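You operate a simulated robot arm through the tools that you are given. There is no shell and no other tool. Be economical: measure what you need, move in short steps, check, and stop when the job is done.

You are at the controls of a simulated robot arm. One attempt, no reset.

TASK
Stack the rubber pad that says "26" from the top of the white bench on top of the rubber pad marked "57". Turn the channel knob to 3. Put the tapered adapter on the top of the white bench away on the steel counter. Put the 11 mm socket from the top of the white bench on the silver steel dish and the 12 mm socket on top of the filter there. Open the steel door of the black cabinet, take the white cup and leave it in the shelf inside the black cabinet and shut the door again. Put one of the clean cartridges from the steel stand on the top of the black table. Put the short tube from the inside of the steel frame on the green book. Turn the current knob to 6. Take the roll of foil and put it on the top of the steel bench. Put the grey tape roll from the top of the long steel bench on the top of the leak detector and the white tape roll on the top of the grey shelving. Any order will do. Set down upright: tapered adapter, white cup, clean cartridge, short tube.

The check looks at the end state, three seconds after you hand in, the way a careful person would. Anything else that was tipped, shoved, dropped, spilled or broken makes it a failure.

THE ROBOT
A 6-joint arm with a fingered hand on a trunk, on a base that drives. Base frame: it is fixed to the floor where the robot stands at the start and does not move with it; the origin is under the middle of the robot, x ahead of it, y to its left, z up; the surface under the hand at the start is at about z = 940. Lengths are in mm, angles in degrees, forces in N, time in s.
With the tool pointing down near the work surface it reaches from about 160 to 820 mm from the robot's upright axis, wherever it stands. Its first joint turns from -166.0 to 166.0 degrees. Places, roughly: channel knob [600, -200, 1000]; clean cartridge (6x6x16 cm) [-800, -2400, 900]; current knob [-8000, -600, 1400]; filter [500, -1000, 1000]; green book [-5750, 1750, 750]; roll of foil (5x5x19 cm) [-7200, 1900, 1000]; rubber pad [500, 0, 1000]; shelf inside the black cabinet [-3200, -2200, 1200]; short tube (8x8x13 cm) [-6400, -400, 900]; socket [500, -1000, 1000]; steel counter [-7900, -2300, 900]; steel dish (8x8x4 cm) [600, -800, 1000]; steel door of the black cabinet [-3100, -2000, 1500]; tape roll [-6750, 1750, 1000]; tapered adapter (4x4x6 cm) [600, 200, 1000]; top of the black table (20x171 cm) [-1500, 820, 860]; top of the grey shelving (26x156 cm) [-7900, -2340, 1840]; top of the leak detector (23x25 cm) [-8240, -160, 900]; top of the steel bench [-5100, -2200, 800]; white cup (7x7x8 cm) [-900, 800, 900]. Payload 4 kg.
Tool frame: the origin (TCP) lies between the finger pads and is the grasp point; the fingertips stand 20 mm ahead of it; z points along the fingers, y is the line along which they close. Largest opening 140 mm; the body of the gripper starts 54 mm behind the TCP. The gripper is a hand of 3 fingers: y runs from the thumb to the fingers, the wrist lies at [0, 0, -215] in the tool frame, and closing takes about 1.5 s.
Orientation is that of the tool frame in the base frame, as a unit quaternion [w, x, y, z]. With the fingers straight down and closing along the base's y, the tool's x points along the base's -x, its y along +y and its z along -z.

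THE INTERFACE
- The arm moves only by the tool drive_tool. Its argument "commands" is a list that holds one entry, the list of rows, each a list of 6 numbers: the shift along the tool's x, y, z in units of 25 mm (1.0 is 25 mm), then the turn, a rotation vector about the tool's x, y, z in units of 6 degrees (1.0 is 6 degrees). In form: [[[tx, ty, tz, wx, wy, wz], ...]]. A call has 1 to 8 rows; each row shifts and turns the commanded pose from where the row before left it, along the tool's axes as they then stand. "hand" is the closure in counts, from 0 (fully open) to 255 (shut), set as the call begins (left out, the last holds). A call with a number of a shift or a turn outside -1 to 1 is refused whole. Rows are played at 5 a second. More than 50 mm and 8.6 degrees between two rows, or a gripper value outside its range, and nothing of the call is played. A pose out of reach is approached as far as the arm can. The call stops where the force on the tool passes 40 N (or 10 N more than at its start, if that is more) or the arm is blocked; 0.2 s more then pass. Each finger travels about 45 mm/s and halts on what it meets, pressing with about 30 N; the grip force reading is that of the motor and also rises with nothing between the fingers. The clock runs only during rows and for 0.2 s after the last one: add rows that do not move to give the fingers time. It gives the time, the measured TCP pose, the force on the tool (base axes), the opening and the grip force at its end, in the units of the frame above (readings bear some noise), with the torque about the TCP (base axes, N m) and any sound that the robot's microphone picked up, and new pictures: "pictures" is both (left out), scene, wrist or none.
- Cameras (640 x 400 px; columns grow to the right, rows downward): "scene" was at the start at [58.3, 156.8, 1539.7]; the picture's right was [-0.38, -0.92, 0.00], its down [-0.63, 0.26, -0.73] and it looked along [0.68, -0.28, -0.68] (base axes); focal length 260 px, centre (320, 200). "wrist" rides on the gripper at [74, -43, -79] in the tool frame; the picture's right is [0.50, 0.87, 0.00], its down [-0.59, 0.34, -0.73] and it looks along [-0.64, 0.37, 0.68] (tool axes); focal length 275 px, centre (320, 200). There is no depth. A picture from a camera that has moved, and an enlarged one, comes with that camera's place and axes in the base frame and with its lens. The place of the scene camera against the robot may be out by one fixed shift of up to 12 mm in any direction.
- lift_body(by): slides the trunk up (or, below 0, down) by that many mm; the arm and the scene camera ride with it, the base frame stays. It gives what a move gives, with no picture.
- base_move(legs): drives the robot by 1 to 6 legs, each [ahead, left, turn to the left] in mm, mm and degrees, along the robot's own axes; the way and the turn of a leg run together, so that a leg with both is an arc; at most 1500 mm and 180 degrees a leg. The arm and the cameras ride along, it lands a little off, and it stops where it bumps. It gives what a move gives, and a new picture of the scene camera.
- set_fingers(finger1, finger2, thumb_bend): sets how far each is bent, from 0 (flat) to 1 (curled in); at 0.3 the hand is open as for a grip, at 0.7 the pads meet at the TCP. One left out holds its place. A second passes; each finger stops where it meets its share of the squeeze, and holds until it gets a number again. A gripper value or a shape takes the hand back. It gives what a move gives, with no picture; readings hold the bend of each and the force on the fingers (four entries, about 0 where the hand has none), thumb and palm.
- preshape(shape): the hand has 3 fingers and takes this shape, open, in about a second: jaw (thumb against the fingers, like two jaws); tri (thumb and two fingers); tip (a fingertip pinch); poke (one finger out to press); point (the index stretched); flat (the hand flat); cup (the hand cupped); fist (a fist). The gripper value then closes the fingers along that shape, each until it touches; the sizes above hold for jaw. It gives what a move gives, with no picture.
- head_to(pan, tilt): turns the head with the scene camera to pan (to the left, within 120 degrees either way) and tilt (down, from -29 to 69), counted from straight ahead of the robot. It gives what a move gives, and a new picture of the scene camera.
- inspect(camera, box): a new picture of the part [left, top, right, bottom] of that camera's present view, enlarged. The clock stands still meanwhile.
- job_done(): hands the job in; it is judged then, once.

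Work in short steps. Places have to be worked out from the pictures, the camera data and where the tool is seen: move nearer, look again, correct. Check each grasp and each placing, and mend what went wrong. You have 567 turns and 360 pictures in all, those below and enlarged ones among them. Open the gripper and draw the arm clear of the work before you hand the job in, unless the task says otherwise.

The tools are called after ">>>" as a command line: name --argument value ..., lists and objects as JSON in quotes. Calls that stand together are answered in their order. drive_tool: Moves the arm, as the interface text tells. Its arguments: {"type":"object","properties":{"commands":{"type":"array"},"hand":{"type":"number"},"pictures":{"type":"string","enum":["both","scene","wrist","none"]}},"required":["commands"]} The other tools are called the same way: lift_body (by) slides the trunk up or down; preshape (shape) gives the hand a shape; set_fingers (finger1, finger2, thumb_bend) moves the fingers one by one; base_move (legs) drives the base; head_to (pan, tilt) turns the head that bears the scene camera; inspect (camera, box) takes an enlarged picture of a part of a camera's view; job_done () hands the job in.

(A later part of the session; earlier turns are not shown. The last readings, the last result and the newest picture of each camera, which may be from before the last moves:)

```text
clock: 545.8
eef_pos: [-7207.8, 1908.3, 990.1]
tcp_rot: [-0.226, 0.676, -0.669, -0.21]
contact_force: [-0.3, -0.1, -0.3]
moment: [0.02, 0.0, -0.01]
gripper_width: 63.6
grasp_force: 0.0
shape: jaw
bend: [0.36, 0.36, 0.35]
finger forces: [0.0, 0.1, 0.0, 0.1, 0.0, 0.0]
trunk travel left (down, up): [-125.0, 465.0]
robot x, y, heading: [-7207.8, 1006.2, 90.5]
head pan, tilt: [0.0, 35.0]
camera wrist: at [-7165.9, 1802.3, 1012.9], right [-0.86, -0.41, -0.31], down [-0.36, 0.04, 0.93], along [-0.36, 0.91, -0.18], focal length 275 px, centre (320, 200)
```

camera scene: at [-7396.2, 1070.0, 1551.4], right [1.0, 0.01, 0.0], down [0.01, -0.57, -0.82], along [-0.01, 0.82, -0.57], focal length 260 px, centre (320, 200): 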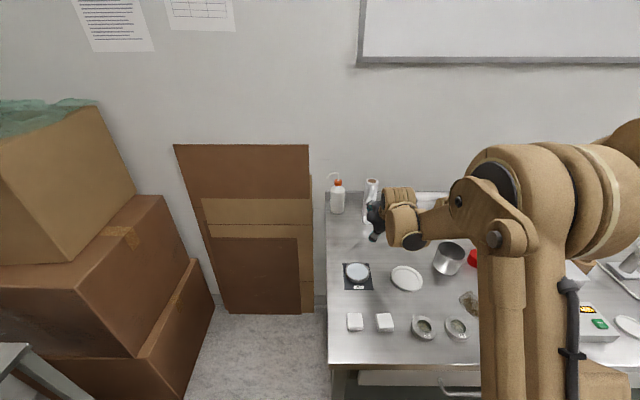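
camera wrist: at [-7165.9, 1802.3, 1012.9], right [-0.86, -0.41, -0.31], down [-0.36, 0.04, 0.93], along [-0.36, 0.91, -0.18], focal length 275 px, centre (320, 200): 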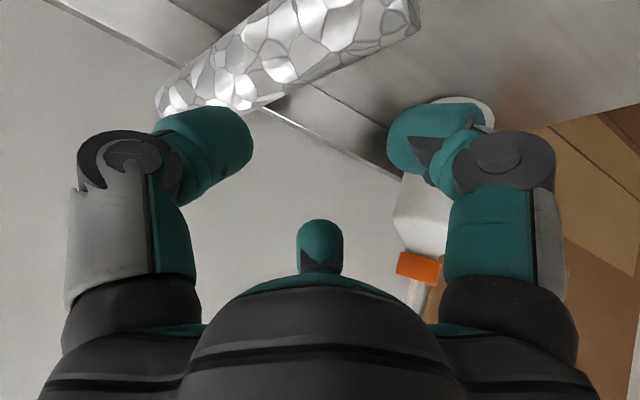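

The foil appears to have moved. I check with the scene camera.

>>> inspect --camera "scene" --box '[310, 150, 470, 270]'

```text
3.33 times, centred on (390, 210) of scene
camera zoom: at [-7396.2, 1070.5, 1551.4], right [1.0, 0.01, 0.0], down [0.01, -0.57, -0.82], along [-0.01, 0.82, -0.57], focal length 867 px, centre (87, 167)
```

zoom: 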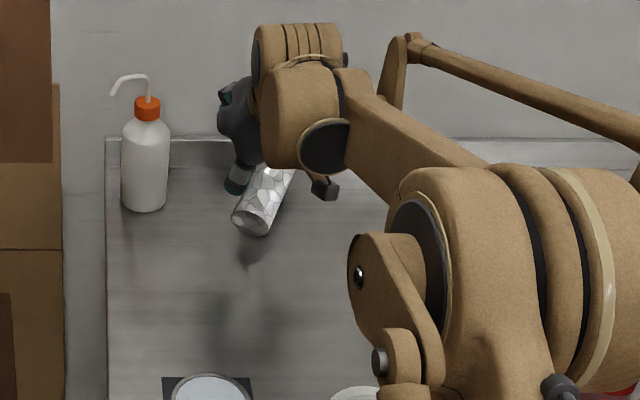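

The foil was nudged and is now leaning against the back wall. I back off carefully and look.

>>> drive_tool --commands '[[[0.809, 0, -0.588, 0, 0, 0], [0.809, 0, -0.588, 0, 0, 0], [0.809, 0, -0.588, 0, 0, 0], [0.809, 0, -0.588, 0, 0, 0], [0.5, 0, -1, 0, 0, 0], [0.5, 0, -1, 0, 0, 0], [0, 0, -1, 0, 0, 0], [0, 0, -1, 0, 0, 0]]]' --pictures "both"

>>> inspect --camera "scene" --box '[310, 150, 470, 270]'

```text
clock: 547.6
eef_pos: [-7208.4, 1729.9, 1059.5]
tcp_rot: [-0.227, 0.675, -0.669, -0.211]
contact_force: [0.7, 0.4, 0.4]
moment: [0.01, 0.0, 0.01]
gripper_width: 63.6
grasp_force: 0.0
shape: jaw
bend: [0.36, 0.36, 0.35]
finger forces: [0.1, 0.0, 0.0, 0.1, 0.1, 0.0]
trunk travel left (down, up): [-125.0, 465.0]
robot x, y, heading: [-7207.1, 1004.6, 90.7]
head pan, tilt: [0.0, 35.0]
camera scene: at [-7396.3, 1069.4, 1551.4], right [1.0, 0.01, 0.0], down [0.01, -0.57, -0.82], along [-0.01, 0.82, -0.57], focal length 260 px, centre (320, 200)
camera wrist: at [-7166.8, 1622.1, 1081.3], right [-0.86, -0.41, -0.31], down [-0.36, 0.04, 0.93], along [-0.36, 0.91, -0.18], focal length 275 px, centre (320, 200)
```

scene: 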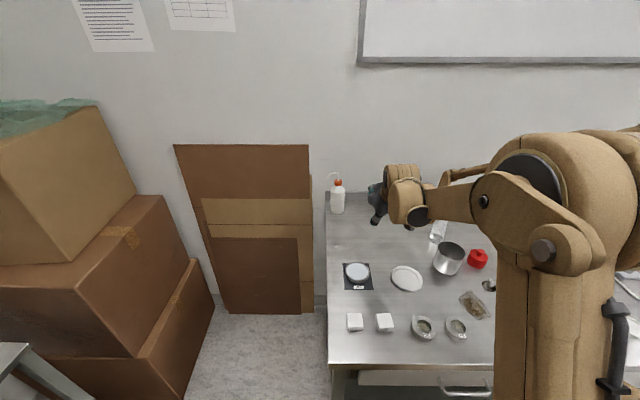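
wrist: 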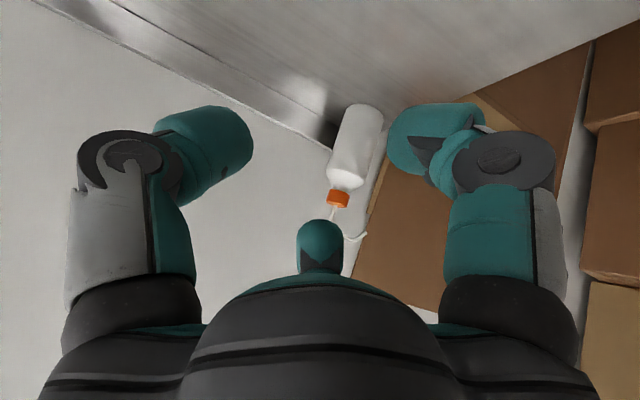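

```text
3.33 times, centred on (390, 210) of scene
camera zoom: at [-7396.3, 1069.4, 1551.4], right [1.0, 0.01, 0.0], down [0.01, -0.57, -0.82], along [-0.01, 0.82, -0.57], focal length 867 px, centre (87, 167)
```

zoom: 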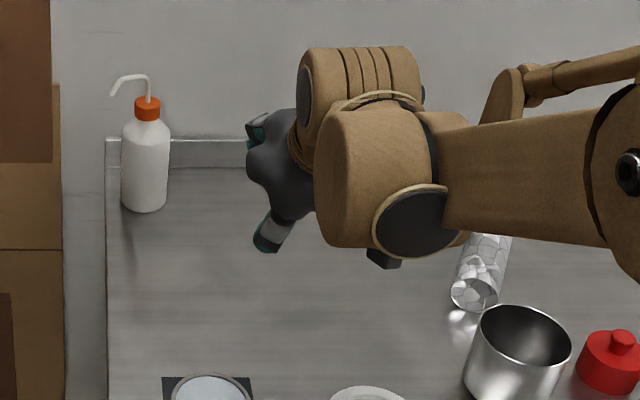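

The foil has rolled and lies near the pot. I retract the arm to see it well.

>>> drive_tool --commands '[[[0.809, 0, -0.8, 0, 0, 0], [0.809, 0, -0.8, 0, 0, 0], [0.809, 0, -0.8, 0, 0, 0], [0.809, 0, -0.8, 0, 0, 0], [0.809, 0, -0.8, 0, 0, 0], [0.809, 0, -0.8, 0, 0, 0], [0.809, 0, -0.8, 0, 0, 0], [0.809, 0, -0.8, 0, 0, 0]]]' --pictures "none"

>>> head_to --pan -5 --tilt 38

>>> inspect --camera "scene" --box '[380, 150, 560, 290]'

```text
clock: 549.4
eef_pos: [-7210.6, 1503.4, 1094.6]
tcp_rot: [-0.227, 0.676, -0.669, -0.211]
contact_force: [-0.4, -0.5, -0.9]
moment: [0.01, 0.02, 0.0]
gripper_width: 63.5
grasp_force: 0.0
shape: jaw
bend: [0.36, 0.36, 0.35]
finger forces: [0.0, 0.0, 0.0, 0.0, 0.1, 0.1]
trunk travel left (down, up): [-125.0, 465.0]
robot x, y, heading: [-7206.7, 1005.6, 90.4]
head pan, tilt: [0.0, 35.0]
```

```text
clock: 550.1
eef_pos: [-7209.5, 1504.6, 1095.0]
tcp_rot: [-0.228, 0.675, -0.669, -0.211]
contact_force: [0.4, -0.6, -0.1]
moment: [0.03, 0.01, 0.03]
gripper_width: 63.5
grasp_force: 0.1
shape: jaw
bend: [0.36, 0.36, 0.35]
finger forces: [0.1, 0.1, 0.0, 0.0, 0.1, 0.0]
trunk travel left (down, up): [-125.0, 465.0]
robot x, y, heading: [-7209.5, 1002.3, 90.5]
head pan, tilt: [-5.0, 38.0]
camera scene: at [-7388.7, 1067.8, 1546.9], right [1.0, -0.08, 0.0], down [-0.05, -0.61, -0.79], along [0.06, 0.79, -0.62], focal length 260 px, centre (320, 200)
```

scene: 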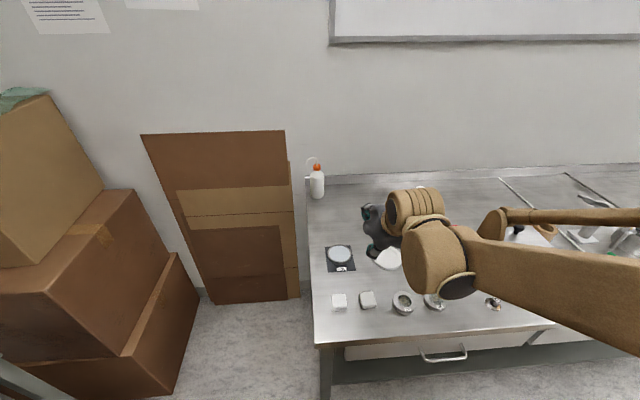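

```text
2.86 times, centred on (470, 220) of scene
camera zoom: at [-7388.7, 1067.8, 1546.9], right [1.0, -0.08, 0.0], down [-0.05, -0.61, -0.79], along [0.06, 0.79, -0.62], focal length 743 px, centre (-109, 143)
```

zoom: 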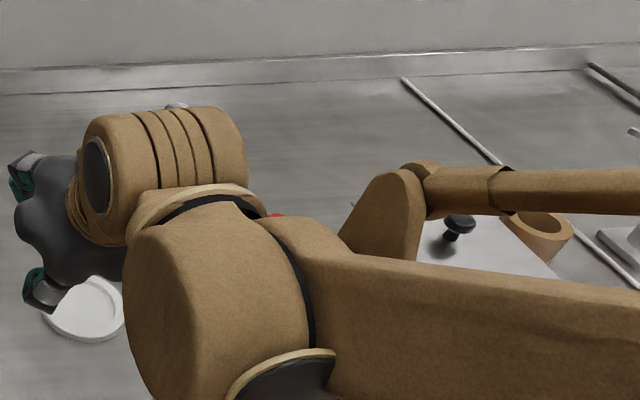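

>>> drive_tool --commands '[[[-0.3, -1, -0.8, 0, 0, 0], [-0.3, -1, -0.8, 0, 0, 0], [-0.3, -1, -0.8, 0, 0, 0], [-0.3, -1, -0.8, 0, 0, 0], [-0.3, -1, -0.8, 0, 0, 0], [0, -1, 0, 0, 0, 0], [0, -1, 0, 0, 0, 0]]]' --pictures "both"

```text
clock: 551.7
eef_pos: [-7035.8, 1475.7, 1201.1]
tcp_rot: [-0.226, 0.675, -0.67, -0.21]
contact_force: [1.3, 0.1, 0.0]
moment: [0.0, -0.02, -0.02]
gripper_width: 63.4
grasp_force: 0.0
shape: jaw
bend: [0.36, 0.36, 0.35]
finger forces: [0.0, 0.0, 0.0, 0.0, 0.0, 0.0]
trunk travel left (down, up): [-125.0, 465.0]
robot x, y, heading: [-7208.1, 1007.9, 90.3]
head pan, tilt: [-5.0, 38.0]
camera scene: at [-7388.2, 1068.1, 1546.9], right [1.0, -0.08, 0.0], down [-0.05, -0.61, -0.79], along [0.06, 0.79, -0.62], focal length 260 px, centre (320, 200)
camera wrist: at [-6993.3, 1368.4, 1222.4], right [-0.86, -0.41, -0.31], down [-0.36, 0.04, 0.93], along [-0.36, 0.91, -0.18], focal length 275 px, centre (320, 200)
```

scene: 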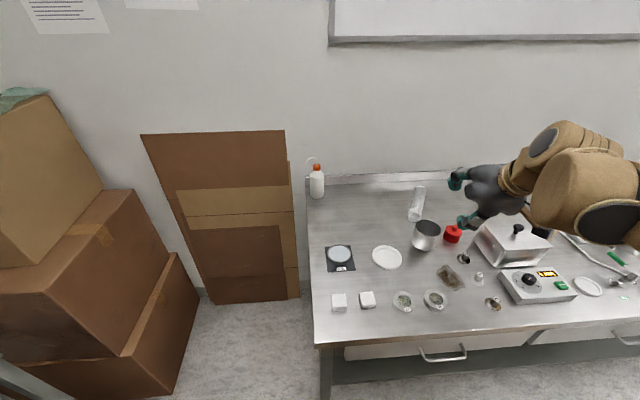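
wrist: 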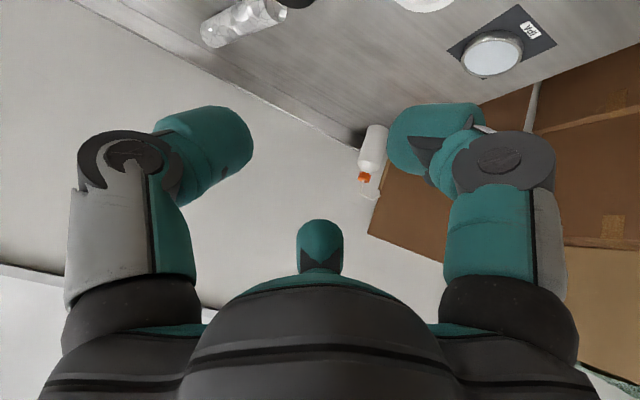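

Foil lies at centre ≈(-6930,1873), its axis 30° right of +y, length between (-6984,1780) and (-6876,1966). I shift the base right, set lean to 24° and rotate the hand 30° to close across it.

>>> base_move --legs '[[0, -150, 0]]'

>>> drive_tool --commands '[[[0, 0, 0, 0, 1, 0], [0, 0, 0, 0, 1, 0], [0, 0, 0, 0.407, 0, 0.914], [0, 0, 0, 0.407, 0, 0.914], [0, 0, 0, 0.407, 0, 0.914], [0, 0, 0, 0.407, 0, 0.914], [0, 0, 0, 0.407, 0, 0.914], [0, 0, 0, 0, 0, 0]]]' --hand 100 --pictures "both"

```text
clock: 553.1
eef_pos: [-6884.6, 1474.8, 1201.2]
tcp_rot: [-0.226, 0.674, -0.671, -0.211]
contact_force: [0.7, -0.4, 0.7]
moment: [-0.01, 0.0, 0.02]
gripper_width: 63.0
grasp_force: 0.2
shape: jaw
bend: [0.36, 0.36, 0.35]
finger forces: [0.0, 0.1, 0.0, 0.0, 0.0, 0.0]
trunk travel left (down, up): [-125.0, 465.0]
robot x, y, heading: [-7061.6, 1006.4, 90.5]
head pan, tilt: [-5.0, 38.0]
camera scene: at [-7239.6, 1069.8, 1547.0], right [1.0, -0.08, 0.0], down [-0.05, -0.61, -0.79], along [0.06, 0.79, -0.62], focal length 260 px, centre (320, 200)
```

scene: 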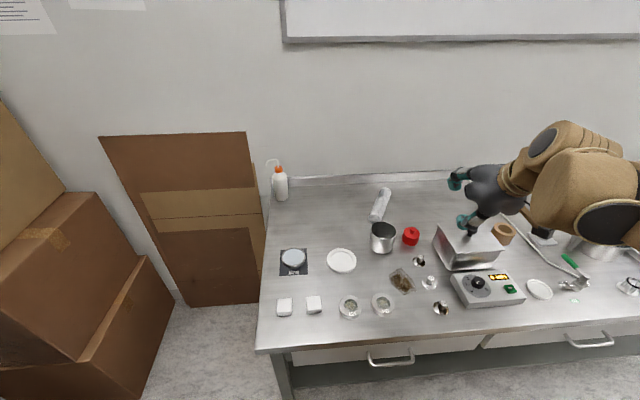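

```text
clock: 554.9
eef_pos: [-6887.2, 1473.7, 1201.7]
tcp_rot: [0.189, -0.489, 0.846, 0.097]
contact_force: [0.6, -0.1, 0.5]
moment: [0.0, 0.0, -0.02]
gripper_width: 84.8
grasp_force: 0.0
shape: jaw
bend: [0.3, 0.3, 0.29]
finger forces: [0.0, 0.0, 0.0, 0.0, 0.0, 0.1]
trunk travel left (down, up): [-125.0, 465.0]
robot x, y, heading: [-7062.8, 1004.6, 90.6]
head pan, tilt: [-5.0, 38.0]
camera scene: at [-7240.9, 1069.8, 1546.9], right [1.0, -0.08, 0.0], down [-0.05, -0.61, -0.79], along [0.06, 0.79, -0.62], focal length 260 px, centre (320, 200)
camera wrist: at [-6901.0, 1366.4, 1243.1], right [-0.97, 0.04, -0.23], down [-0.19, 0.38, 0.91], along [0.12, 0.93, -0.36], focal length 275 px, centre (320, 200)
```

scene: 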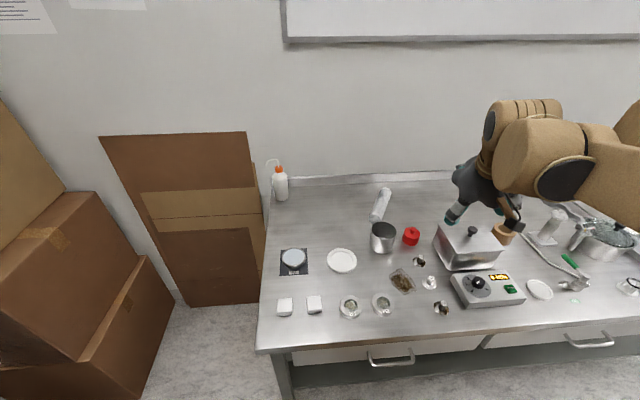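
wrist: 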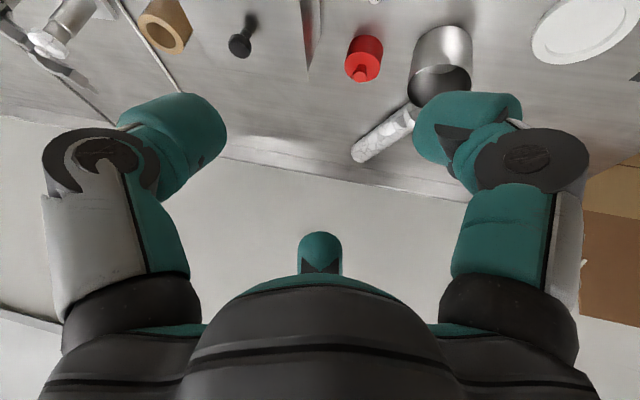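

>>> drive_tool --commands '[[[-0.573, 0.818, 0.96, 0, 0, 0], [-0.573, 0.818, 0.96, 0, 0, 0], [-0.573, 0.818, 0.96, 0, 0, 0], [-0.573, 0.818, 0.96, 0, 0, 0], [-0.573, 0.818, 0.96, 0, 0, 0], [-0.573, 0.818, 0.96, 0, 0, 0]]]' --pictures "none"

>>> drive_tool --commands '[[[-0.573, 0.818, 0.96, 0, 0, 0], [-0.573, 0.818, 0.96, 0, 0, 0], [-0.573, 0.818, 0.96, 0, 0, 0], [-0.573, 0.818, 0.96, 0, 0, 0], [-0.573, 0.818, 0.96, 0, 0, 0], [-0.573, 0.818, 0.96, 0, 0, 0], [0, 0, 0, 0, 0, 0]]]' --pictures "both"

```text
clock: 556.3
eef_pos: [-6920.3, 1655.2, 1101.6]
tcp_rot: [0.19, -0.489, 0.846, 0.098]
contact_force: [0.3, 0.5, -1.1]
moment: [-0.02, 0.04, 0.0]
gripper_width: 84.6
grasp_force: 0.1
shape: jaw
bend: [0.3, 0.3, 0.29]
finger forces: [0.0, 0.0, 0.0, 0.0, 0.0, 0.1]
trunk travel left (down, up): [-125.0, 465.0]
robot x, y, heading: [-7059.5, 1004.7, 90.5]
head pan, tilt: [-5.0, 38.0]
```

```text
clock: 557.9
eef_pos: [-6954.0, 1835.4, 1004.5]
tcp_rot: [0.19, -0.489, 0.846, 0.098]
contact_force: [-0.3, 0.0, -0.5]
moment: [0.01, 0.0, -0.04]
gripper_width: 84.5
grasp_force: 0.1
shape: jaw
bend: [0.3, 0.3, 0.29]
finger forces: [0.1, 0.0, 0.1, 0.1, 0.0, 0.0]
trunk travel left (down, up): [-125.0, 465.0]
robot x, y, heading: [-7063.3, 1004.1, 90.2]
head pan, tilt: [-5.0, 38.0]
camera scene: at [-7240.9, 1069.9, 1546.9], right [1.0, -0.08, 0.0], down [-0.05, -0.61, -0.79], along [0.06, 0.79, -0.62], focal length 260 px, centre (320, 200)
camera wrist: at [-6968.2, 1727.1, 1046.9], right [-0.97, 0.04, -0.23], down [-0.2, 0.38, 0.91], along [0.12, 0.93, -0.36], focal length 275 px, centre (320, 200)
```

scene: 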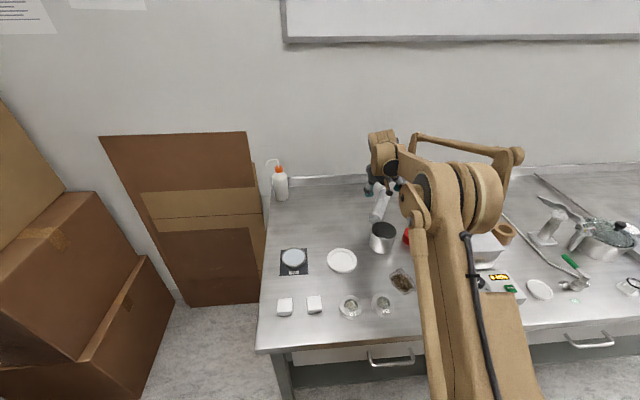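
wrist: 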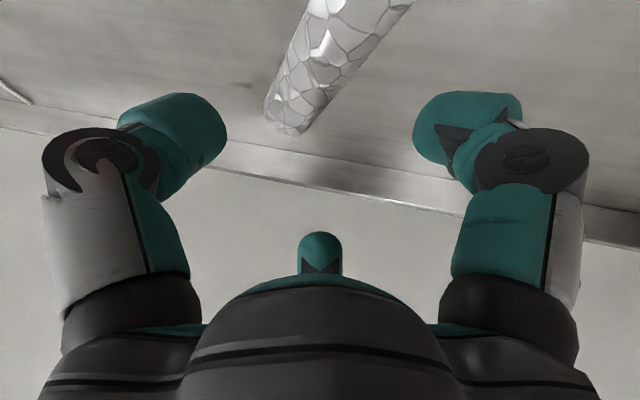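

Foil axis confirmed through (-6933,1880). I descend onto it.

>>> drive_tool --commands '[[[0, 0.065, 0.95, 0, 0, 0], [0, 0.065, 0.95, 0, 0, 0], [0, 0.065, 0.95, 0, 0, 0], [0, 0.065, 0.95, 0, 0, 0], [0, 0, 0, 0, 0, 0]]]' --pictures "wrist"

```text
clock: 559.1
eef_pos: [-6940.3, 1873.4, 917.9]
tcp_rot: [0.189, -0.489, 0.846, 0.098]
contact_force: [-0.3, 0.2, 0.5]
moment: [-0.03, -0.05, -0.01]
gripper_width: 84.7
grasp_force: 0.1
shape: jaw
bend: [0.3, 0.3, 0.29]
finger forces: [0.0, 0.0, 0.1, 0.0, 0.0, 0.0]
trunk travel left (down, up): [-125.0, 465.0]
robot x, y, heading: [-7063.1, 1005.7, 90.4]
head pan, tilt: [-5.0, 38.0]
camera wrist: at [-6954.5, 1765.4, 959.8], right [-0.97, 0.04, -0.23], down [-0.19, 0.38, 0.91], along [0.12, 0.93, -0.36], focal length 275 px, centre (320, 200)
```

wrist: 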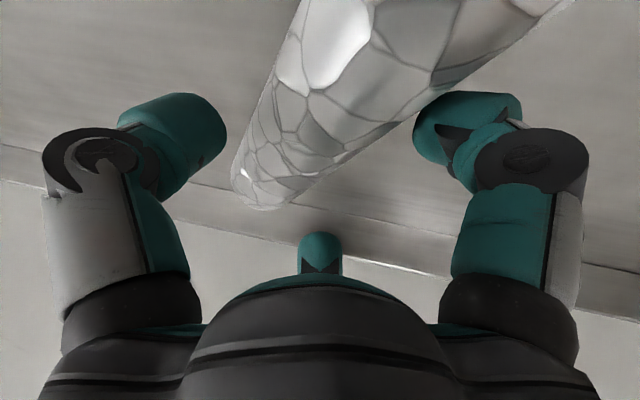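

>>> drive_tool --commands '[[[0, -0.25, 0.5, 0, 0, 0], [0, 0, 0.3, 0, 0, 0]]]' --pictures "none"

>>> drive_tool --commands '[[[0, 0, 0, 0, 0, 0], [0, 0, 0, 0, 0, 0], [0, 0, 0, 0, 0, 0], [0, 0, 0, 0, 0, 0], [0, 0, 0, 0, 0, 0]]]' --hand 255 --pictures "wrist"

```text
clock: 559.7
eef_pos: [-6930.6, 1876.4, 900.1]
tcp_rot: [0.192, -0.489, 0.846, 0.098]
contact_force: [-2.7, 0.0, 4.6]
moment: [-0.14, 0.25, -0.07]
gripper_width: 84.6
grasp_force: 0.1
shape: jaw
bend: [0.3, 0.3, 0.29]
finger forces: [5.4, 0.0, 0.0, 0.1, 0.1, 0.0]
trunk travel left (down, up): [-125.0, 465.0]
robot x, y, heading: [-7060.6, 1004.2, 90.5]
head pan, tilt: [-5.0, 38.0]
```

```text
clock: 560.9
eef_pos: [-6930.7, 1876.6, 900.2]
tcp_rot: [0.19, -0.489, 0.846, 0.098]
contact_force: [-5.2, 2.8, 10.6]
moment: [1.01, -0.54, 0.35]
gripper_width: 55.6
grasp_force: 29.7
shape: jaw
bend: [0.35, 0.37, 0.39]
finger forces: [21.6, 30.8, 0.0, 0.0, 35.7, 0.0]
trunk travel left (down, up): [-125.0, 465.0]
robot x, y, heading: [-7057.6, 1007.8, 90.3]
head pan, tilt: [-5.0, 38.0]
camera wrist: at [-6945.2, 1767.8, 942.0], right [-0.97, 0.04, -0.23], down [-0.2, 0.38, 0.91], along [0.12, 0.93, -0.36], focal length 275 px, centre (320, 200)
```

wrist: 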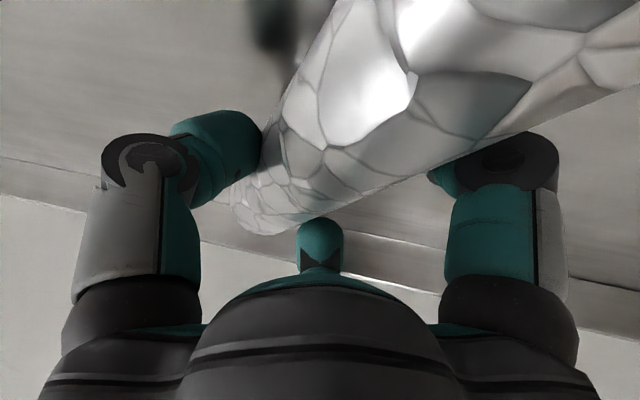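

Gripped. I lift slowly.

>>> drive_tool --commands '[[[-0.2, 0, -0.45, 0, 0, 0], [-0.415, 0, -0.91, 0, 0, 0], [-0.415, 0, -0.91, 0, 0, 0], [-0.415, 0, -0.91, 0, 0, 0], [-0.415, 0, -0.91, 0, 0, 0], [-0.415, 0, -0.91, 0, 0, 0]]]' --pictures "both"

```text
clock: 562.3
eef_pos: [-6929.8, 1878.2, 1036.2]
tcp_rot: [0.189, -0.489, 0.846, 0.098]
contact_force: [-0.4, 0.5, -4.1]
moment: [0.04, -0.02, -0.03]
gripper_width: 47.2
grasp_force: 29.5
shape: jaw
bend: [0.36, 1.0, 0.42]
finger forces: [25.7, 7.1, 0.0, 0.1, 25.3, 0.0]
trunk travel left (down, up): [-125.0, 465.0]
robot x, y, heading: [-7058.3, 1007.9, 90.2]
head pan, tilt: [-5.0, 38.0]
camera scene: at [-7240.9, 1070.6, 1546.8], right [1.0, -0.08, 0.0], down [-0.05, -0.61, -0.79], along [0.06, 0.78, -0.62], focal length 260 px, centre (320, 200)
camera wrist: at [-6944.3, 1770.0, 1079.8], right [-0.97, 0.04, -0.23], down [-0.19, 0.38, 0.91], along [0.12, 0.93, -0.36], focal length 275 px, centre (320, 200)
```

scene: 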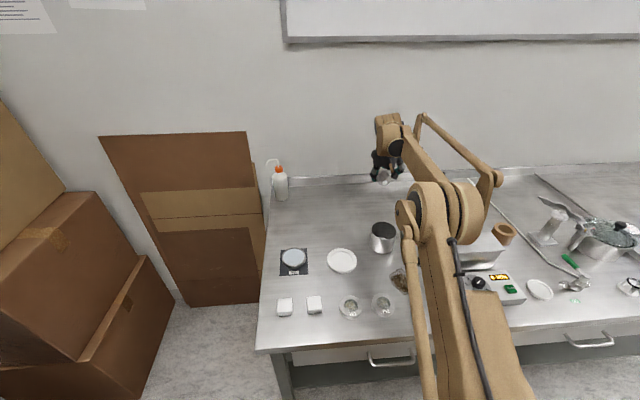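
wrist: 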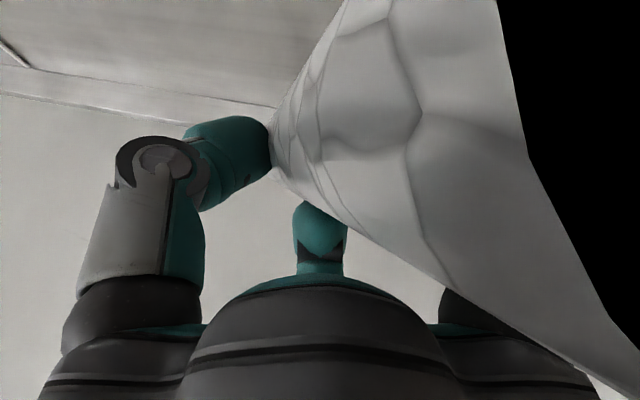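

>>> inspect --camera "scene" --box '[330, 100, 450, 200]'

```text
4.00 times, centred on (390, 150) of scene
camera zoom: at [-7240.9, 1070.6, 1546.8], right [1.0, -0.08, 0.0], down [-0.05, -0.61, -0.79], along [0.06, 0.78, -0.62], focal length 1040 px, centre (40, 400)
```

zoom: 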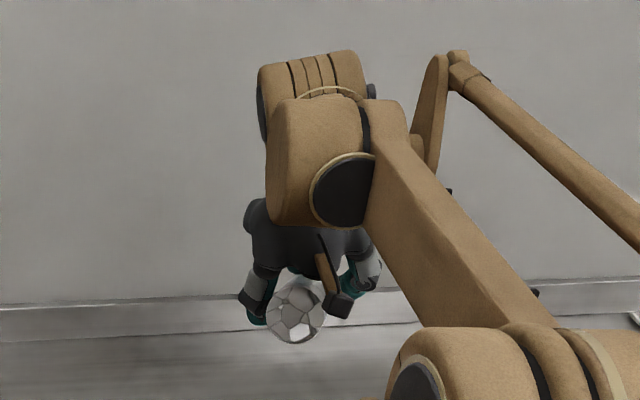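

The foil is held horizontally and firmly by thumb and finger 1. I retract with it.

>>> drive_tool --commands '[[[0.6, -0.503, -0.7, 0, 0, 0], [0.6, -0.503, -0.7, 0, 0, 0], [0.6, -0.503, -0.7, 0, 0, 0], [0.6, -0.503, -0.7, 0, 0, 0], [0.791, -0.503, -0.349, 0, 0, 0], [0.791, -0.503, -0.349, 0, 0, 0], [0.791, -0.503, -0.349, 0, 0, 0], [0.791, -0.503, -0.349, 0, 0, 0]]]' --pictures "none"

>>> drive_tool --commands '[[[0.791, -0.503, -0.349, 0, 0, 0], [0.791, -0.503, -0.349, 0, 0, 0], [0.791, -0.503, -0.349, 0, 0, 0], [0.791, -0.503, -0.349, 0, 0, 0], [0.791, -0.503, -0.349, 0, 0, 0], [0.791, -0.503, -0.349, 0, 0, 0], [0.791, -0.503, -0.349, 0, 0, 0], [0.791, -0.503, -0.349, 0, 0, 0]]]' --pictures "both"

```text
clock: 564.1
eef_pos: [-6932.6, 1679.6, 1080.2]
tcp_rot: [0.19, -0.489, 0.846, 0.097]
contact_force: [-0.6, -0.2, -3.3]
moment: [0.08, -0.02, -0.02]
gripper_width: 47.3
grasp_force: 30.3
shape: jaw
bend: [0.36, 1.0, 0.42]
finger forces: [25.9, 6.7, 0.1, 0.1, 25.2, 0.1]
trunk travel left (down, up): [-125.0, 465.0]
robot x, y, heading: [-7058.0, 1006.5, 90.5]
head pan, tilt: [-5.0, 38.0]
```

```text
clock: 565.9
eef_pos: [-6929.5, 1478.9, 1078.5]
tcp_rot: [0.191, -0.489, 0.846, 0.098]
contact_force: [-0.1, -0.3, -3.1]
moment: [0.11, -0.05, 0.01]
gripper_width: 46.9
grasp_force: 30.3
shape: jaw
bend: [0.36, 1.0, 0.42]
finger forces: [25.7, 6.4, 0.1, 0.0, 25.3, 0.0]
trunk travel left (down, up): [-125.0, 465.0]
robot x, y, heading: [-7059.7, 1005.4, 90.2]
head pan, tilt: [-5.0, 38.0]
camera scene: at [-7240.9, 1069.3, 1546.9], right [1.0, -0.08, 0.0], down [-0.05, -0.61, -0.79], along [0.06, 0.79, -0.62], focal length 260 px, centre (320, 200)
camera wrist: at [-6944.3, 1371.5, 1120.1], right [-0.97, 0.04, -0.23], down [-0.2, 0.38, 0.91], along [0.12, 0.93, -0.36], focal length 275 px, centre (320, 200)
```

scene: 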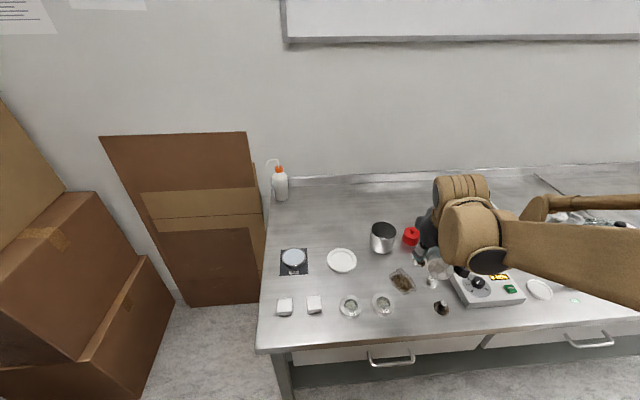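
wrist: 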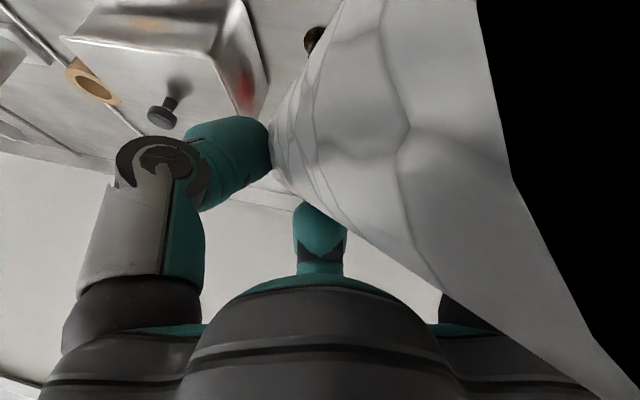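

I retract a bit more and drive around: back lane, turn to face -y, then sidestep to the steel bench.

>>> drive_tool --commands '[[[0.6, -0.503, -0.8, 0, 0, 0], [0.6, -0.503, -0.8, 0, 0, 0], [0.6, -0.503, -0.8, 0, 0, 0], [0.6, -0.503, -0.8, 0, 0, 0]]]' --pictures "none"

>>> base_move --legs '[[-220, 0, 0], [0, 350, 0], [-1400, 0, 0], [-720, 0, 0], [0, 0, 180]]'

>>> head_to --pan 60 --tilt 28

```text
clock: 566.9
eef_pos: [-6933.3, 1377.7, 1125.8]
tcp_rot: [0.191, -0.489, 0.845, 0.098]
contact_force: [0.4, -0.2, -3.2]
moment: [0.07, -0.02, 0.01]
gripper_width: 47.1
grasp_force: 30.0
shape: jaw
bend: [0.36, 1.0, 0.42]
finger forces: [25.5, 6.2, 0.1, 0.0, 25.5, 0.1]
trunk travel left (down, up): [-125.0, 465.0]
robot x, y, heading: [-7060.3, 1003.7, 90.4]
head pan, tilt: [-5.0, 38.0]
```

```text
clock: 588.1
eef_pos: [-7508.5, -1731.0, 1125.2]
tcp_rot: [0.103, 0.831, 0.513, -0.187]
contact_force: [1.4, 0.2, -4.2]
moment: [-0.11, 0.03, 0.0]
gripper_width: 47.3
grasp_force: 29.7
shape: jaw
bend: [0.36, 1.0, 0.42]
finger forces: [25.4, 5.4, 0.0, 0.0, 25.6, 0.1]
trunk travel left (down, up): [-125.0, 465.0]
robot x, y, heading: [-7401.7, -1354.3, -86.5]
head pan, tilt: [-5.0, 38.0]
camera scene: at [-7215.0, -1407.6, 1546.8], right [-1.0, 0.03, 0.0], down [0.02, 0.62, -0.79], along [-0.02, -0.79, -0.62], focal length 260 px, centre (320, 200)
```

scene: 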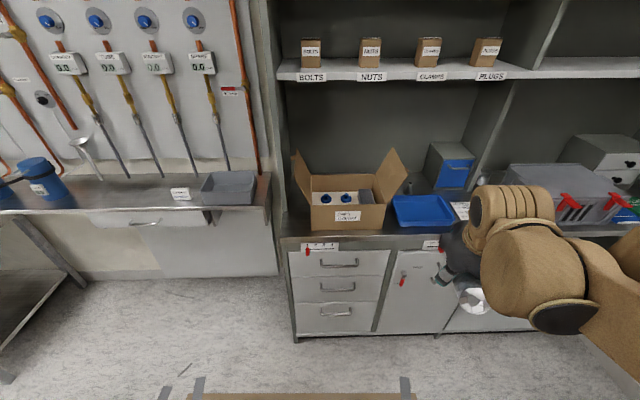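

```text
clock: 589.5
eef_pos: [-7507.7, -1731.2, 1124.8]
tcp_rot: [0.103, 0.832, 0.512, -0.188]
contact_force: [-0.6, 0.5, -4.4]
moment: [-0.1, 0.03, -0.02]
gripper_width: 47.2
grasp_force: 30.1
shape: jaw
bend: [0.36, 1.0, 0.43]
finger forces: [25.9, 5.6, 0.0, 0.0, 25.4, 0.0]
trunk travel left (down, up): [-125.0, 465.0]
robot x, y, heading: [-7403.3, -1349.3, -86.7]
head pan, tilt: [60.0, 28.0]
camera scene: at [-7131.2, -1362.1, 1562.4], right [-0.45, -0.89, 0.0], down [-0.42, 0.21, -0.88], along [0.79, -0.39, -0.47], focal length 260 px, centre (320, 200)
```

scene: 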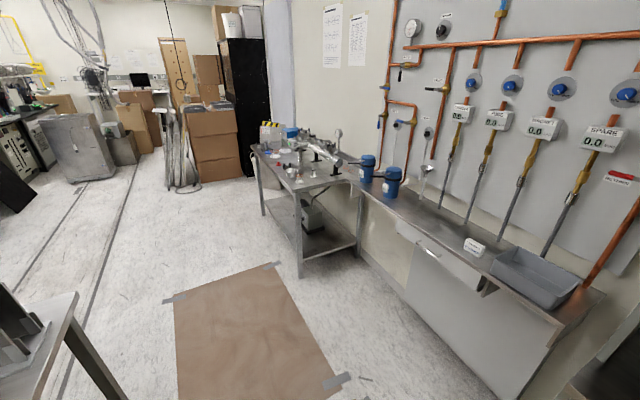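

>>> base_move --legs '[[0, 0, -3.3], [0, 1400, 0], [0, 880, 0]]'

>>> head_to --pan 0 --tilt 38

```text
clock: 600.9
eef_pos: [-5292.8, -1665.8, 1125.9]
tcp_rot: [0.1, 0.839, 0.5, -0.188]
contact_force: [0.8, -0.1, -3.3]
moment: [-0.1, 0.01, -0.01]
gripper_width: 46.9
grasp_force: 29.7
shape: jaw
bend: [0.36, 1.0, 0.43]
finger forces: [25.9, 5.5, 0.1, 0.0, 25.5, 0.0]
trunk travel left (down, up): [-125.0, 465.0]
robot x, y, heading: [-5177.0, -1289.4, -88.3]
head pan, tilt: [60.0, 28.0]
camera scene: at [-4905.2, -1308.3, 1562.3], right [-0.47, -0.88, 0.0], down [-0.41, 0.22, -0.88], along [0.78, -0.42, -0.47], focal length 260 px, centre (320, 200)
```

scene: 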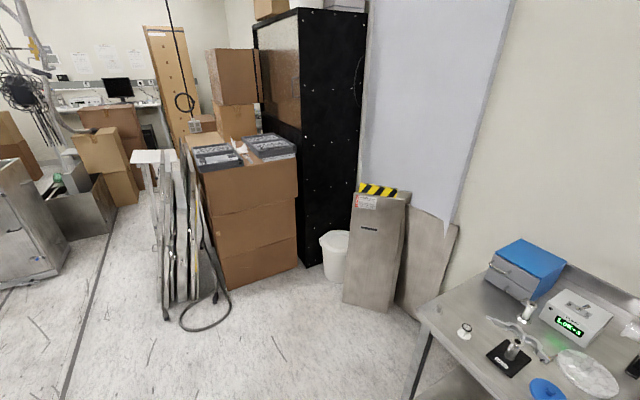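

```text
clock: 602.2
eef_pos: [-5293.0, -1665.3, 1124.8]
tcp_rot: [0.1, 0.84, 0.5, -0.188]
contact_force: [0.5, 0.2, -4.7]
moment: [-0.08, -0.02, 0.01]
gripper_width: 46.9
grasp_force: 30.6
shape: jaw
bend: [0.36, 1.0, 0.43]
finger forces: [25.9, 5.5, 0.0, 0.1, 25.5, 0.1]
trunk travel left (down, up): [-125.0, 465.0]
robot x, y, heading: [-5174.8, -1287.6, -88.3]
head pan, tilt: [0.0, 38.0]
camera scene: at [-4983.3, -1351.4, 1546.9], right [-1.0, -0.03, 0.0], down [-0.02, 0.62, -0.79], along [0.02, -0.79, -0.62], focal length 260 px, centre (320, 200)
```

scene: 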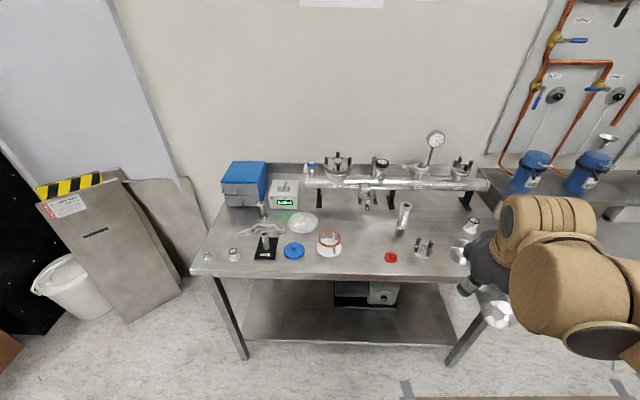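

The patch around (-5165,-2080) between the copper ring, red cap and tube is free. I drive 180 mm closer and carry the foil over it.

>>> base_move --legs '[[180, 0, 0]]'

>>> drive_tool --commands '[[[-0.298, 0.998, 0.5, 0, 0, 0], [-0.298, 0.998, 0.5, 0, 0, 0], [-0.298, 0.998, 0.5, 0, 0, 0], [-0.298, 0.998, 0.5, 0, 0, 0], [-0.298, 0.998, 0.5, 0, 0, 0], [-0.298, 0.998, 0.5, 0, 0, 0], [-0.298, 0.998, 0.5, 0, 0, 0], [-0.298, 0.998, 0.5, 0, 0, 0]]]' --pictures "both"

```text
clock: 603.7
eef_pos: [-5285.6, -1851.5, 1124.6]
tcp_rot: [0.101, 0.838, 0.503, -0.188]
contact_force: [-0.2, 0.1, -2.9]
moment: [-0.08, 0.01, 0.02]
gripper_width: 47.1
grasp_force: 29.8
shape: jaw
bend: [0.36, 1.0, 0.43]
finger forces: [25.8, 5.6, 0.0, 0.0, 25.4, 0.0]
trunk travel left (down, up): [-125.0, 465.0]
robot x, y, heading: [-5171.2, -1471.3, -87.9]
head pan, tilt: [0.0, 38.0]
camera scene: at [-4976.8, -1535.2, 1546.8], right [-1.0, -0.04, 0.0], down [-0.02, 0.62, -0.79], along [0.03, -0.79, -0.62], focal length 260 px, centre (320, 200)
```

scene: 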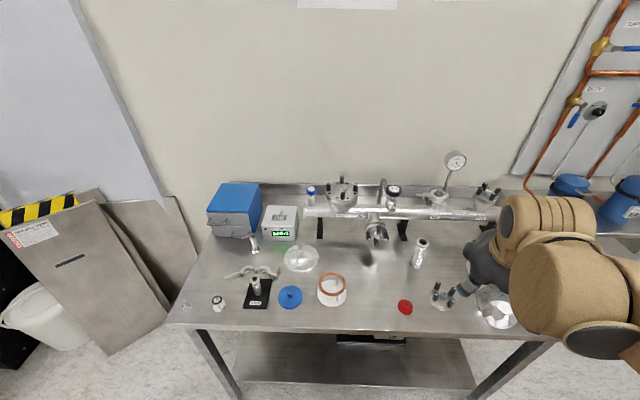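

```text
clock: 605.5
eef_pos: [-5155.4, -2029.2, 1056.0]
tcp_rot: [0.099, 0.838, 0.502, -0.189]
contact_force: [0.3, 0.4, -3.7]
moment: [-0.05, 0.01, -0.01]
gripper_width: 47.0
grasp_force: 30.0
shape: jaw
bend: [0.36, 1.0, 0.43]
finger forces: [26.1, 5.2, 0.0, 0.1, 25.6, 0.1]
trunk travel left (down, up): [-125.0, 465.0]
robot x, y, heading: [-5169.3, -1471.3, -87.8]
head pan, tilt: [0.0, 38.0]
camera scene: at [-4976.4, -1535.1, 1546.7], right [-1.0, -0.04, 0.0], down [-0.02, 0.62, -0.79], along [0.03, -0.79, -0.62], focal length 260 px, centre (320, 200)
camera wrist: at [-5144.5, -1920.6, 1097.9], right [0.97, -0.01, -0.23], down [0.21, -0.37, 0.91], along [-0.09, -0.93, -0.36], focal length 275 px, centre (320, 200)
```

scene: 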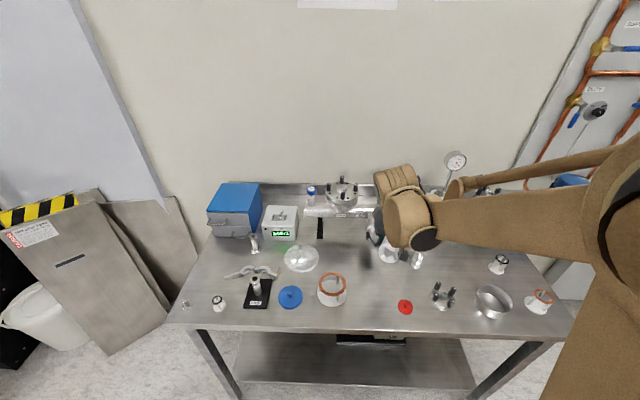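
wrist: 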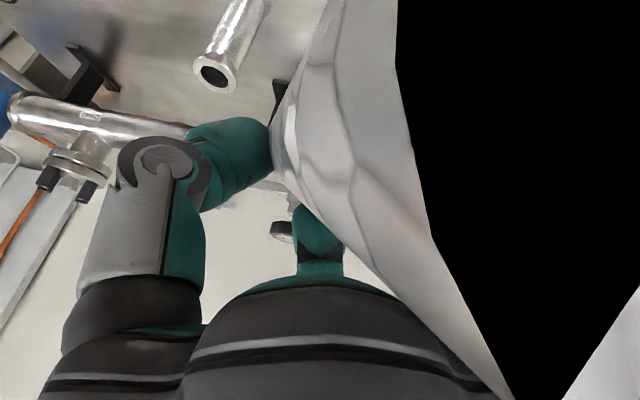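

Here is clear. I lower straight down.

>>> drive_tool --commands '[[[0.416, 0.02, 0.911, 0, 0, 0], [0.416, 0.02, 0.911, 0, 0, 0], [0.416, 0.02, 0.911, 0, 0, 0], [0.416, 0.02, 0.911, 0, 0, 0], [0.416, 0.02, 0.911, 0, 0, 0], [0.416, 0.02, 0.911, 0, 0, 0], [0, 0, 0, 0, 0, 0]]]' --pictures "scene"

>>> inspect --camera "scene" --box '[310, 180, 470, 330]'

```text
clock: 607.1
eef_pos: [-5155.2, -2031.8, 904.4]
tcp_rot: [0.1, 0.838, 0.502, -0.188]
contact_force: [0.0, -0.4, -4.0]
moment: [-0.05, 0.01, 0.0]
gripper_width: 47.2
grasp_force: 30.0
shape: jaw
bend: [0.36, 1.0, 0.43]
finger forces: [26.1, 5.3, 0.1, 0.0, 25.4, 0.1]
trunk travel left (down, up): [-125.0, 465.0]
robot x, y, heading: [-5169.1, -1476.3, -87.6]
head pan, tilt: [0.0, 38.0]
camera scene: at [-4976.8, -1534.2, 1546.8], right [-1.0, -0.04, 0.0], down [-0.02, 0.62, -0.79], along [0.03, -0.79, -0.62], focal length 260 px, centre (320, 200)
```

scene: 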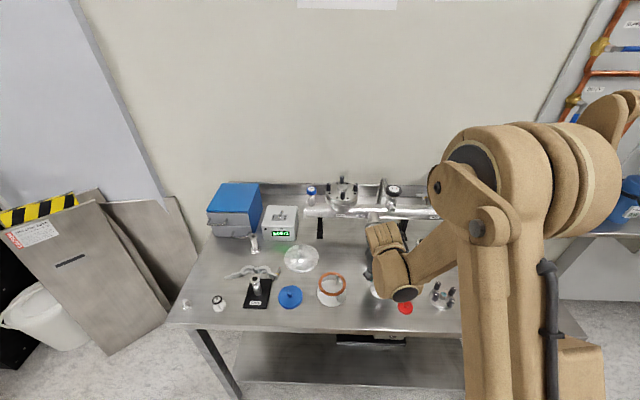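

```text
2.67 times, centred on (390, 255) of scene
camera zoom: at [-4976.8, -1534.2, 1546.8], right [-1.0, -0.04, 0.0], down [-0.02, 0.62, -0.79], along [0.03, -0.79, -0.62], focal length 693 px, centre (133, 53)
```

zoom: 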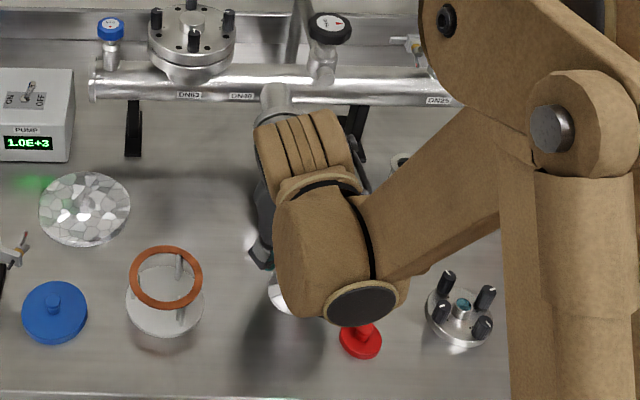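

>>> drive_tool --commands '[[[0.25, 0, 0.55, 0, 0, 0], [0.25, 0, 0.55, 0, 0, 0], [0.08, 0, 0.18, 0, 0, 0], [0.08, 0, 0.18, 0, 0, 0], [0.06, 0, 0.14, 0, 0, 0], [0.06, 0, 0.14, 0, 0, 0], [0.05, 0, 0.1, 0, 0, 0], [0.05, 0, 0.1, 0, 0, 0]]]' --pictures "none"

```text
clock: 608.1
eef_pos: [-5158.1, -2029.1, 868.9]
tcp_rot: [0.102, 0.837, 0.502, -0.192]
contact_force: [0.7, -0.6, 35.6]
moment: [0.35, 0.09, -0.01]
gripper_width: 47.4
grasp_force: 29.8
shape: jaw
bend: [0.36, 1.0, 0.44]
finger forces: [27.4, 14.0, 0.1, 0.0, 37.2, 0.0]
trunk travel left (down, up): [-125.0, 465.0]
robot x, y, heading: [-5171.2, -1471.5, -87.9]
head pan, tilt: [0.0, 38.0]
stopped in row 4: the force on the tool passed its limit at 50 N (the readings are from after the stop); the commanded pose is now the measured one
```

Contact. I ease off and open the fingers gradually.

>>> drive_tool --commands '[[[-0.03, 0, -0.06, 0, 0, 0], [0, 0, 0, 0, 0, 0]]]' --hand 165 --pictures "none"

>>> drive_tool --commands '[[[0, 0, 0, 0, 0, 0], [0, 0, 0, 0, 0, 0], [0, 0, 0, 0, 0, 0]]]' --hand 110 --pictures "wrist"

```text
clock: 608.7
eef_pos: [-5156.5, -2028.4, 870.6]
tcp_rot: [0.102, 0.837, 0.502, -0.19]
contact_force: [5.7, 5.4, 20.5]
moment: [-0.19, -0.12, -0.01]
gripper_width: 50.8
grasp_force: 0.1
shape: jaw
bend: [0.39, 0.45, 0.4]
finger forces: [3.4, 18.0, 0.1, 0.0, 0.2, 0.0]
trunk travel left (down, up): [-125.0, 465.0]
robot x, y, heading: [-5168.5, -1475.7, -87.6]
head pan, tilt: [0.0, 38.0]
```

```text
clock: 609.5
eef_pos: [-5157.3, -2029.4, 868.6]
tcp_rot: [0.102, 0.838, 0.502, -0.189]
contact_force: [0.0, -0.9, 0.5]
moment: [-0.05, -0.02, 0.02]
gripper_width: 79.2
grasp_force: 0.1
shape: jaw
bend: [0.32, 0.31, 0.3]
finger forces: [0.0, 0.7, 0.0, 0.0, 0.0, 0.1]
trunk travel left (down, up): [-125.0, 465.0]
robot x, y, heading: [-5171.7, -1470.6, -88.3]
head pan, tilt: [0.0, 38.0]
camera wrist: at [-5147.4, -1921.6, 910.4], right [0.97, -0.01, -0.23], down [0.21, -0.37, 0.91], along [-0.09, -0.93, -0.36], focal length 275 px, centre (320, 200)
```

wrist: 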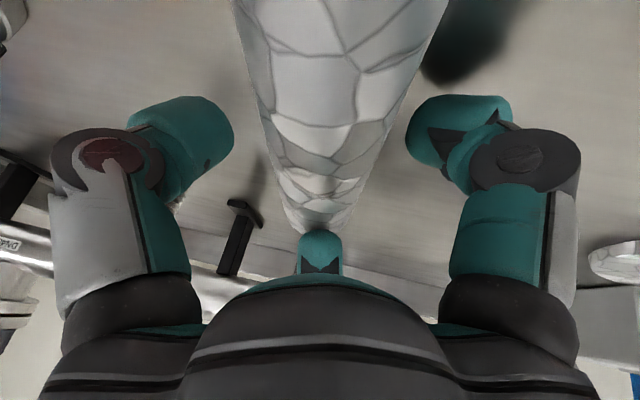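

The foil lies on the bench. I withdraw upward and check that it stays.

>>> drive_tool --commands '[[[-0.2, 0, -0.45, 0, 0, 0], [-0.415, 0, -0.91, 0, 0, 0], [-0.415, 0, -0.91, 0, 0, 0], [-0.415, 0, -0.91, 0, 0, 0], [-0.415, 0, -0.91, 0, 0, 0], [-0.3, 0, -0.95, 0, 0, 0], [0, 0, -1, 0, 0, 0], [0, 0, -1, 0, 0, 0]]]' --pictures "wrist"

>>> drive_tool --commands '[[[0.8, -0.5, -0.5, 0, 0, 0], [0.8, -0.5, -0.5, 0, 0, 0], [0.8, -0.5, -0.5, 0, 0, 0], [0.8, -0.5, -0.5, 0, 0, 0], [0.8, -0.5, -0.5, 0, 0, 0], [0.8, -0.5, -0.5, 0, 0, 0], [0.8, -0.5, -0.5, 0, 0, 0]]]' --pictures "scene"

```text
clock: 611.3
eef_pos: [-5143.5, -2009.0, 1053.2]
tcp_rot: [0.102, 0.837, 0.502, -0.19]
contact_force: [-0.1, -0.2, -0.1]
moment: [0.02, 0.01, 0.02]
gripper_width: 79.4
grasp_force: 0.2
shape: jaw
bend: [0.32, 0.31, 0.3]
finger forces: [0.0, 0.0, 0.0, 0.0, 0.1, 0.0]
trunk travel left (down, up): [-125.0, 465.0]
robot x, y, heading: [-5172.3, -1473.5, -87.9]
head pan, tilt: [0.0, 38.0]
camera wrist: at [-5132.6, -1900.1, 1094.7], right [0.97, -0.01, -0.23], down [0.21, -0.37, 0.91], along [-0.09, -0.93, -0.36], focal length 275 px, centre (320, 200)
```

wrist: 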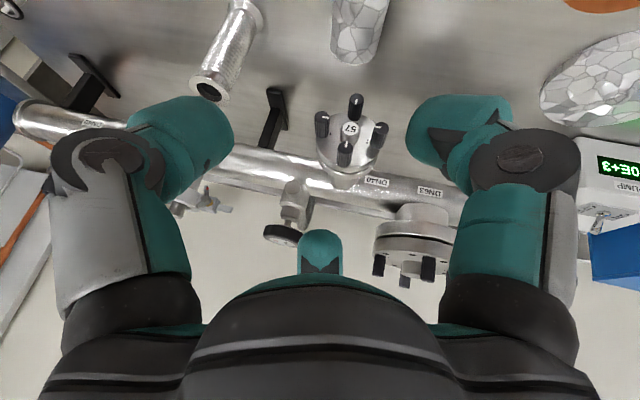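

```text
clock: 612.9
eef_pos: [-5143.0, -1821.6, 1072.8]
tcp_rot: [0.102, 0.837, 0.503, -0.19]
contact_force: [0.1, 0.8, -0.9]
moment: [0.02, -0.04, -0.02]
gripper_width: 79.4
grasp_force: 0.0
shape: jaw
bend: [0.32, 0.31, 0.3]
finger forces: [0.1, 0.0, 0.0, 0.1, 0.0, 0.0]
trunk travel left (down, up): [-125.0, 465.0]
robot x, y, heading: [-5169.1, -1477.0, -87.9]
head pan, tilt: [0.0, 38.0]
camera scene: at [-4977.0, -1533.0, 1546.9], right [-1.0, -0.04, 0.0], down [-0.02, 0.61, -0.79], along [0.03, -0.79, -0.62], focal length 260 px, centre (320, 200)
```

scene: 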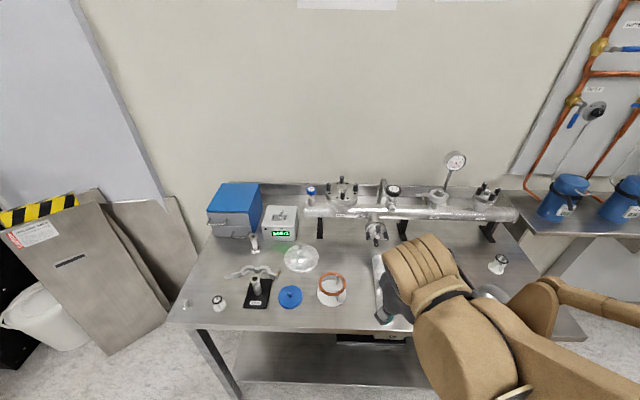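

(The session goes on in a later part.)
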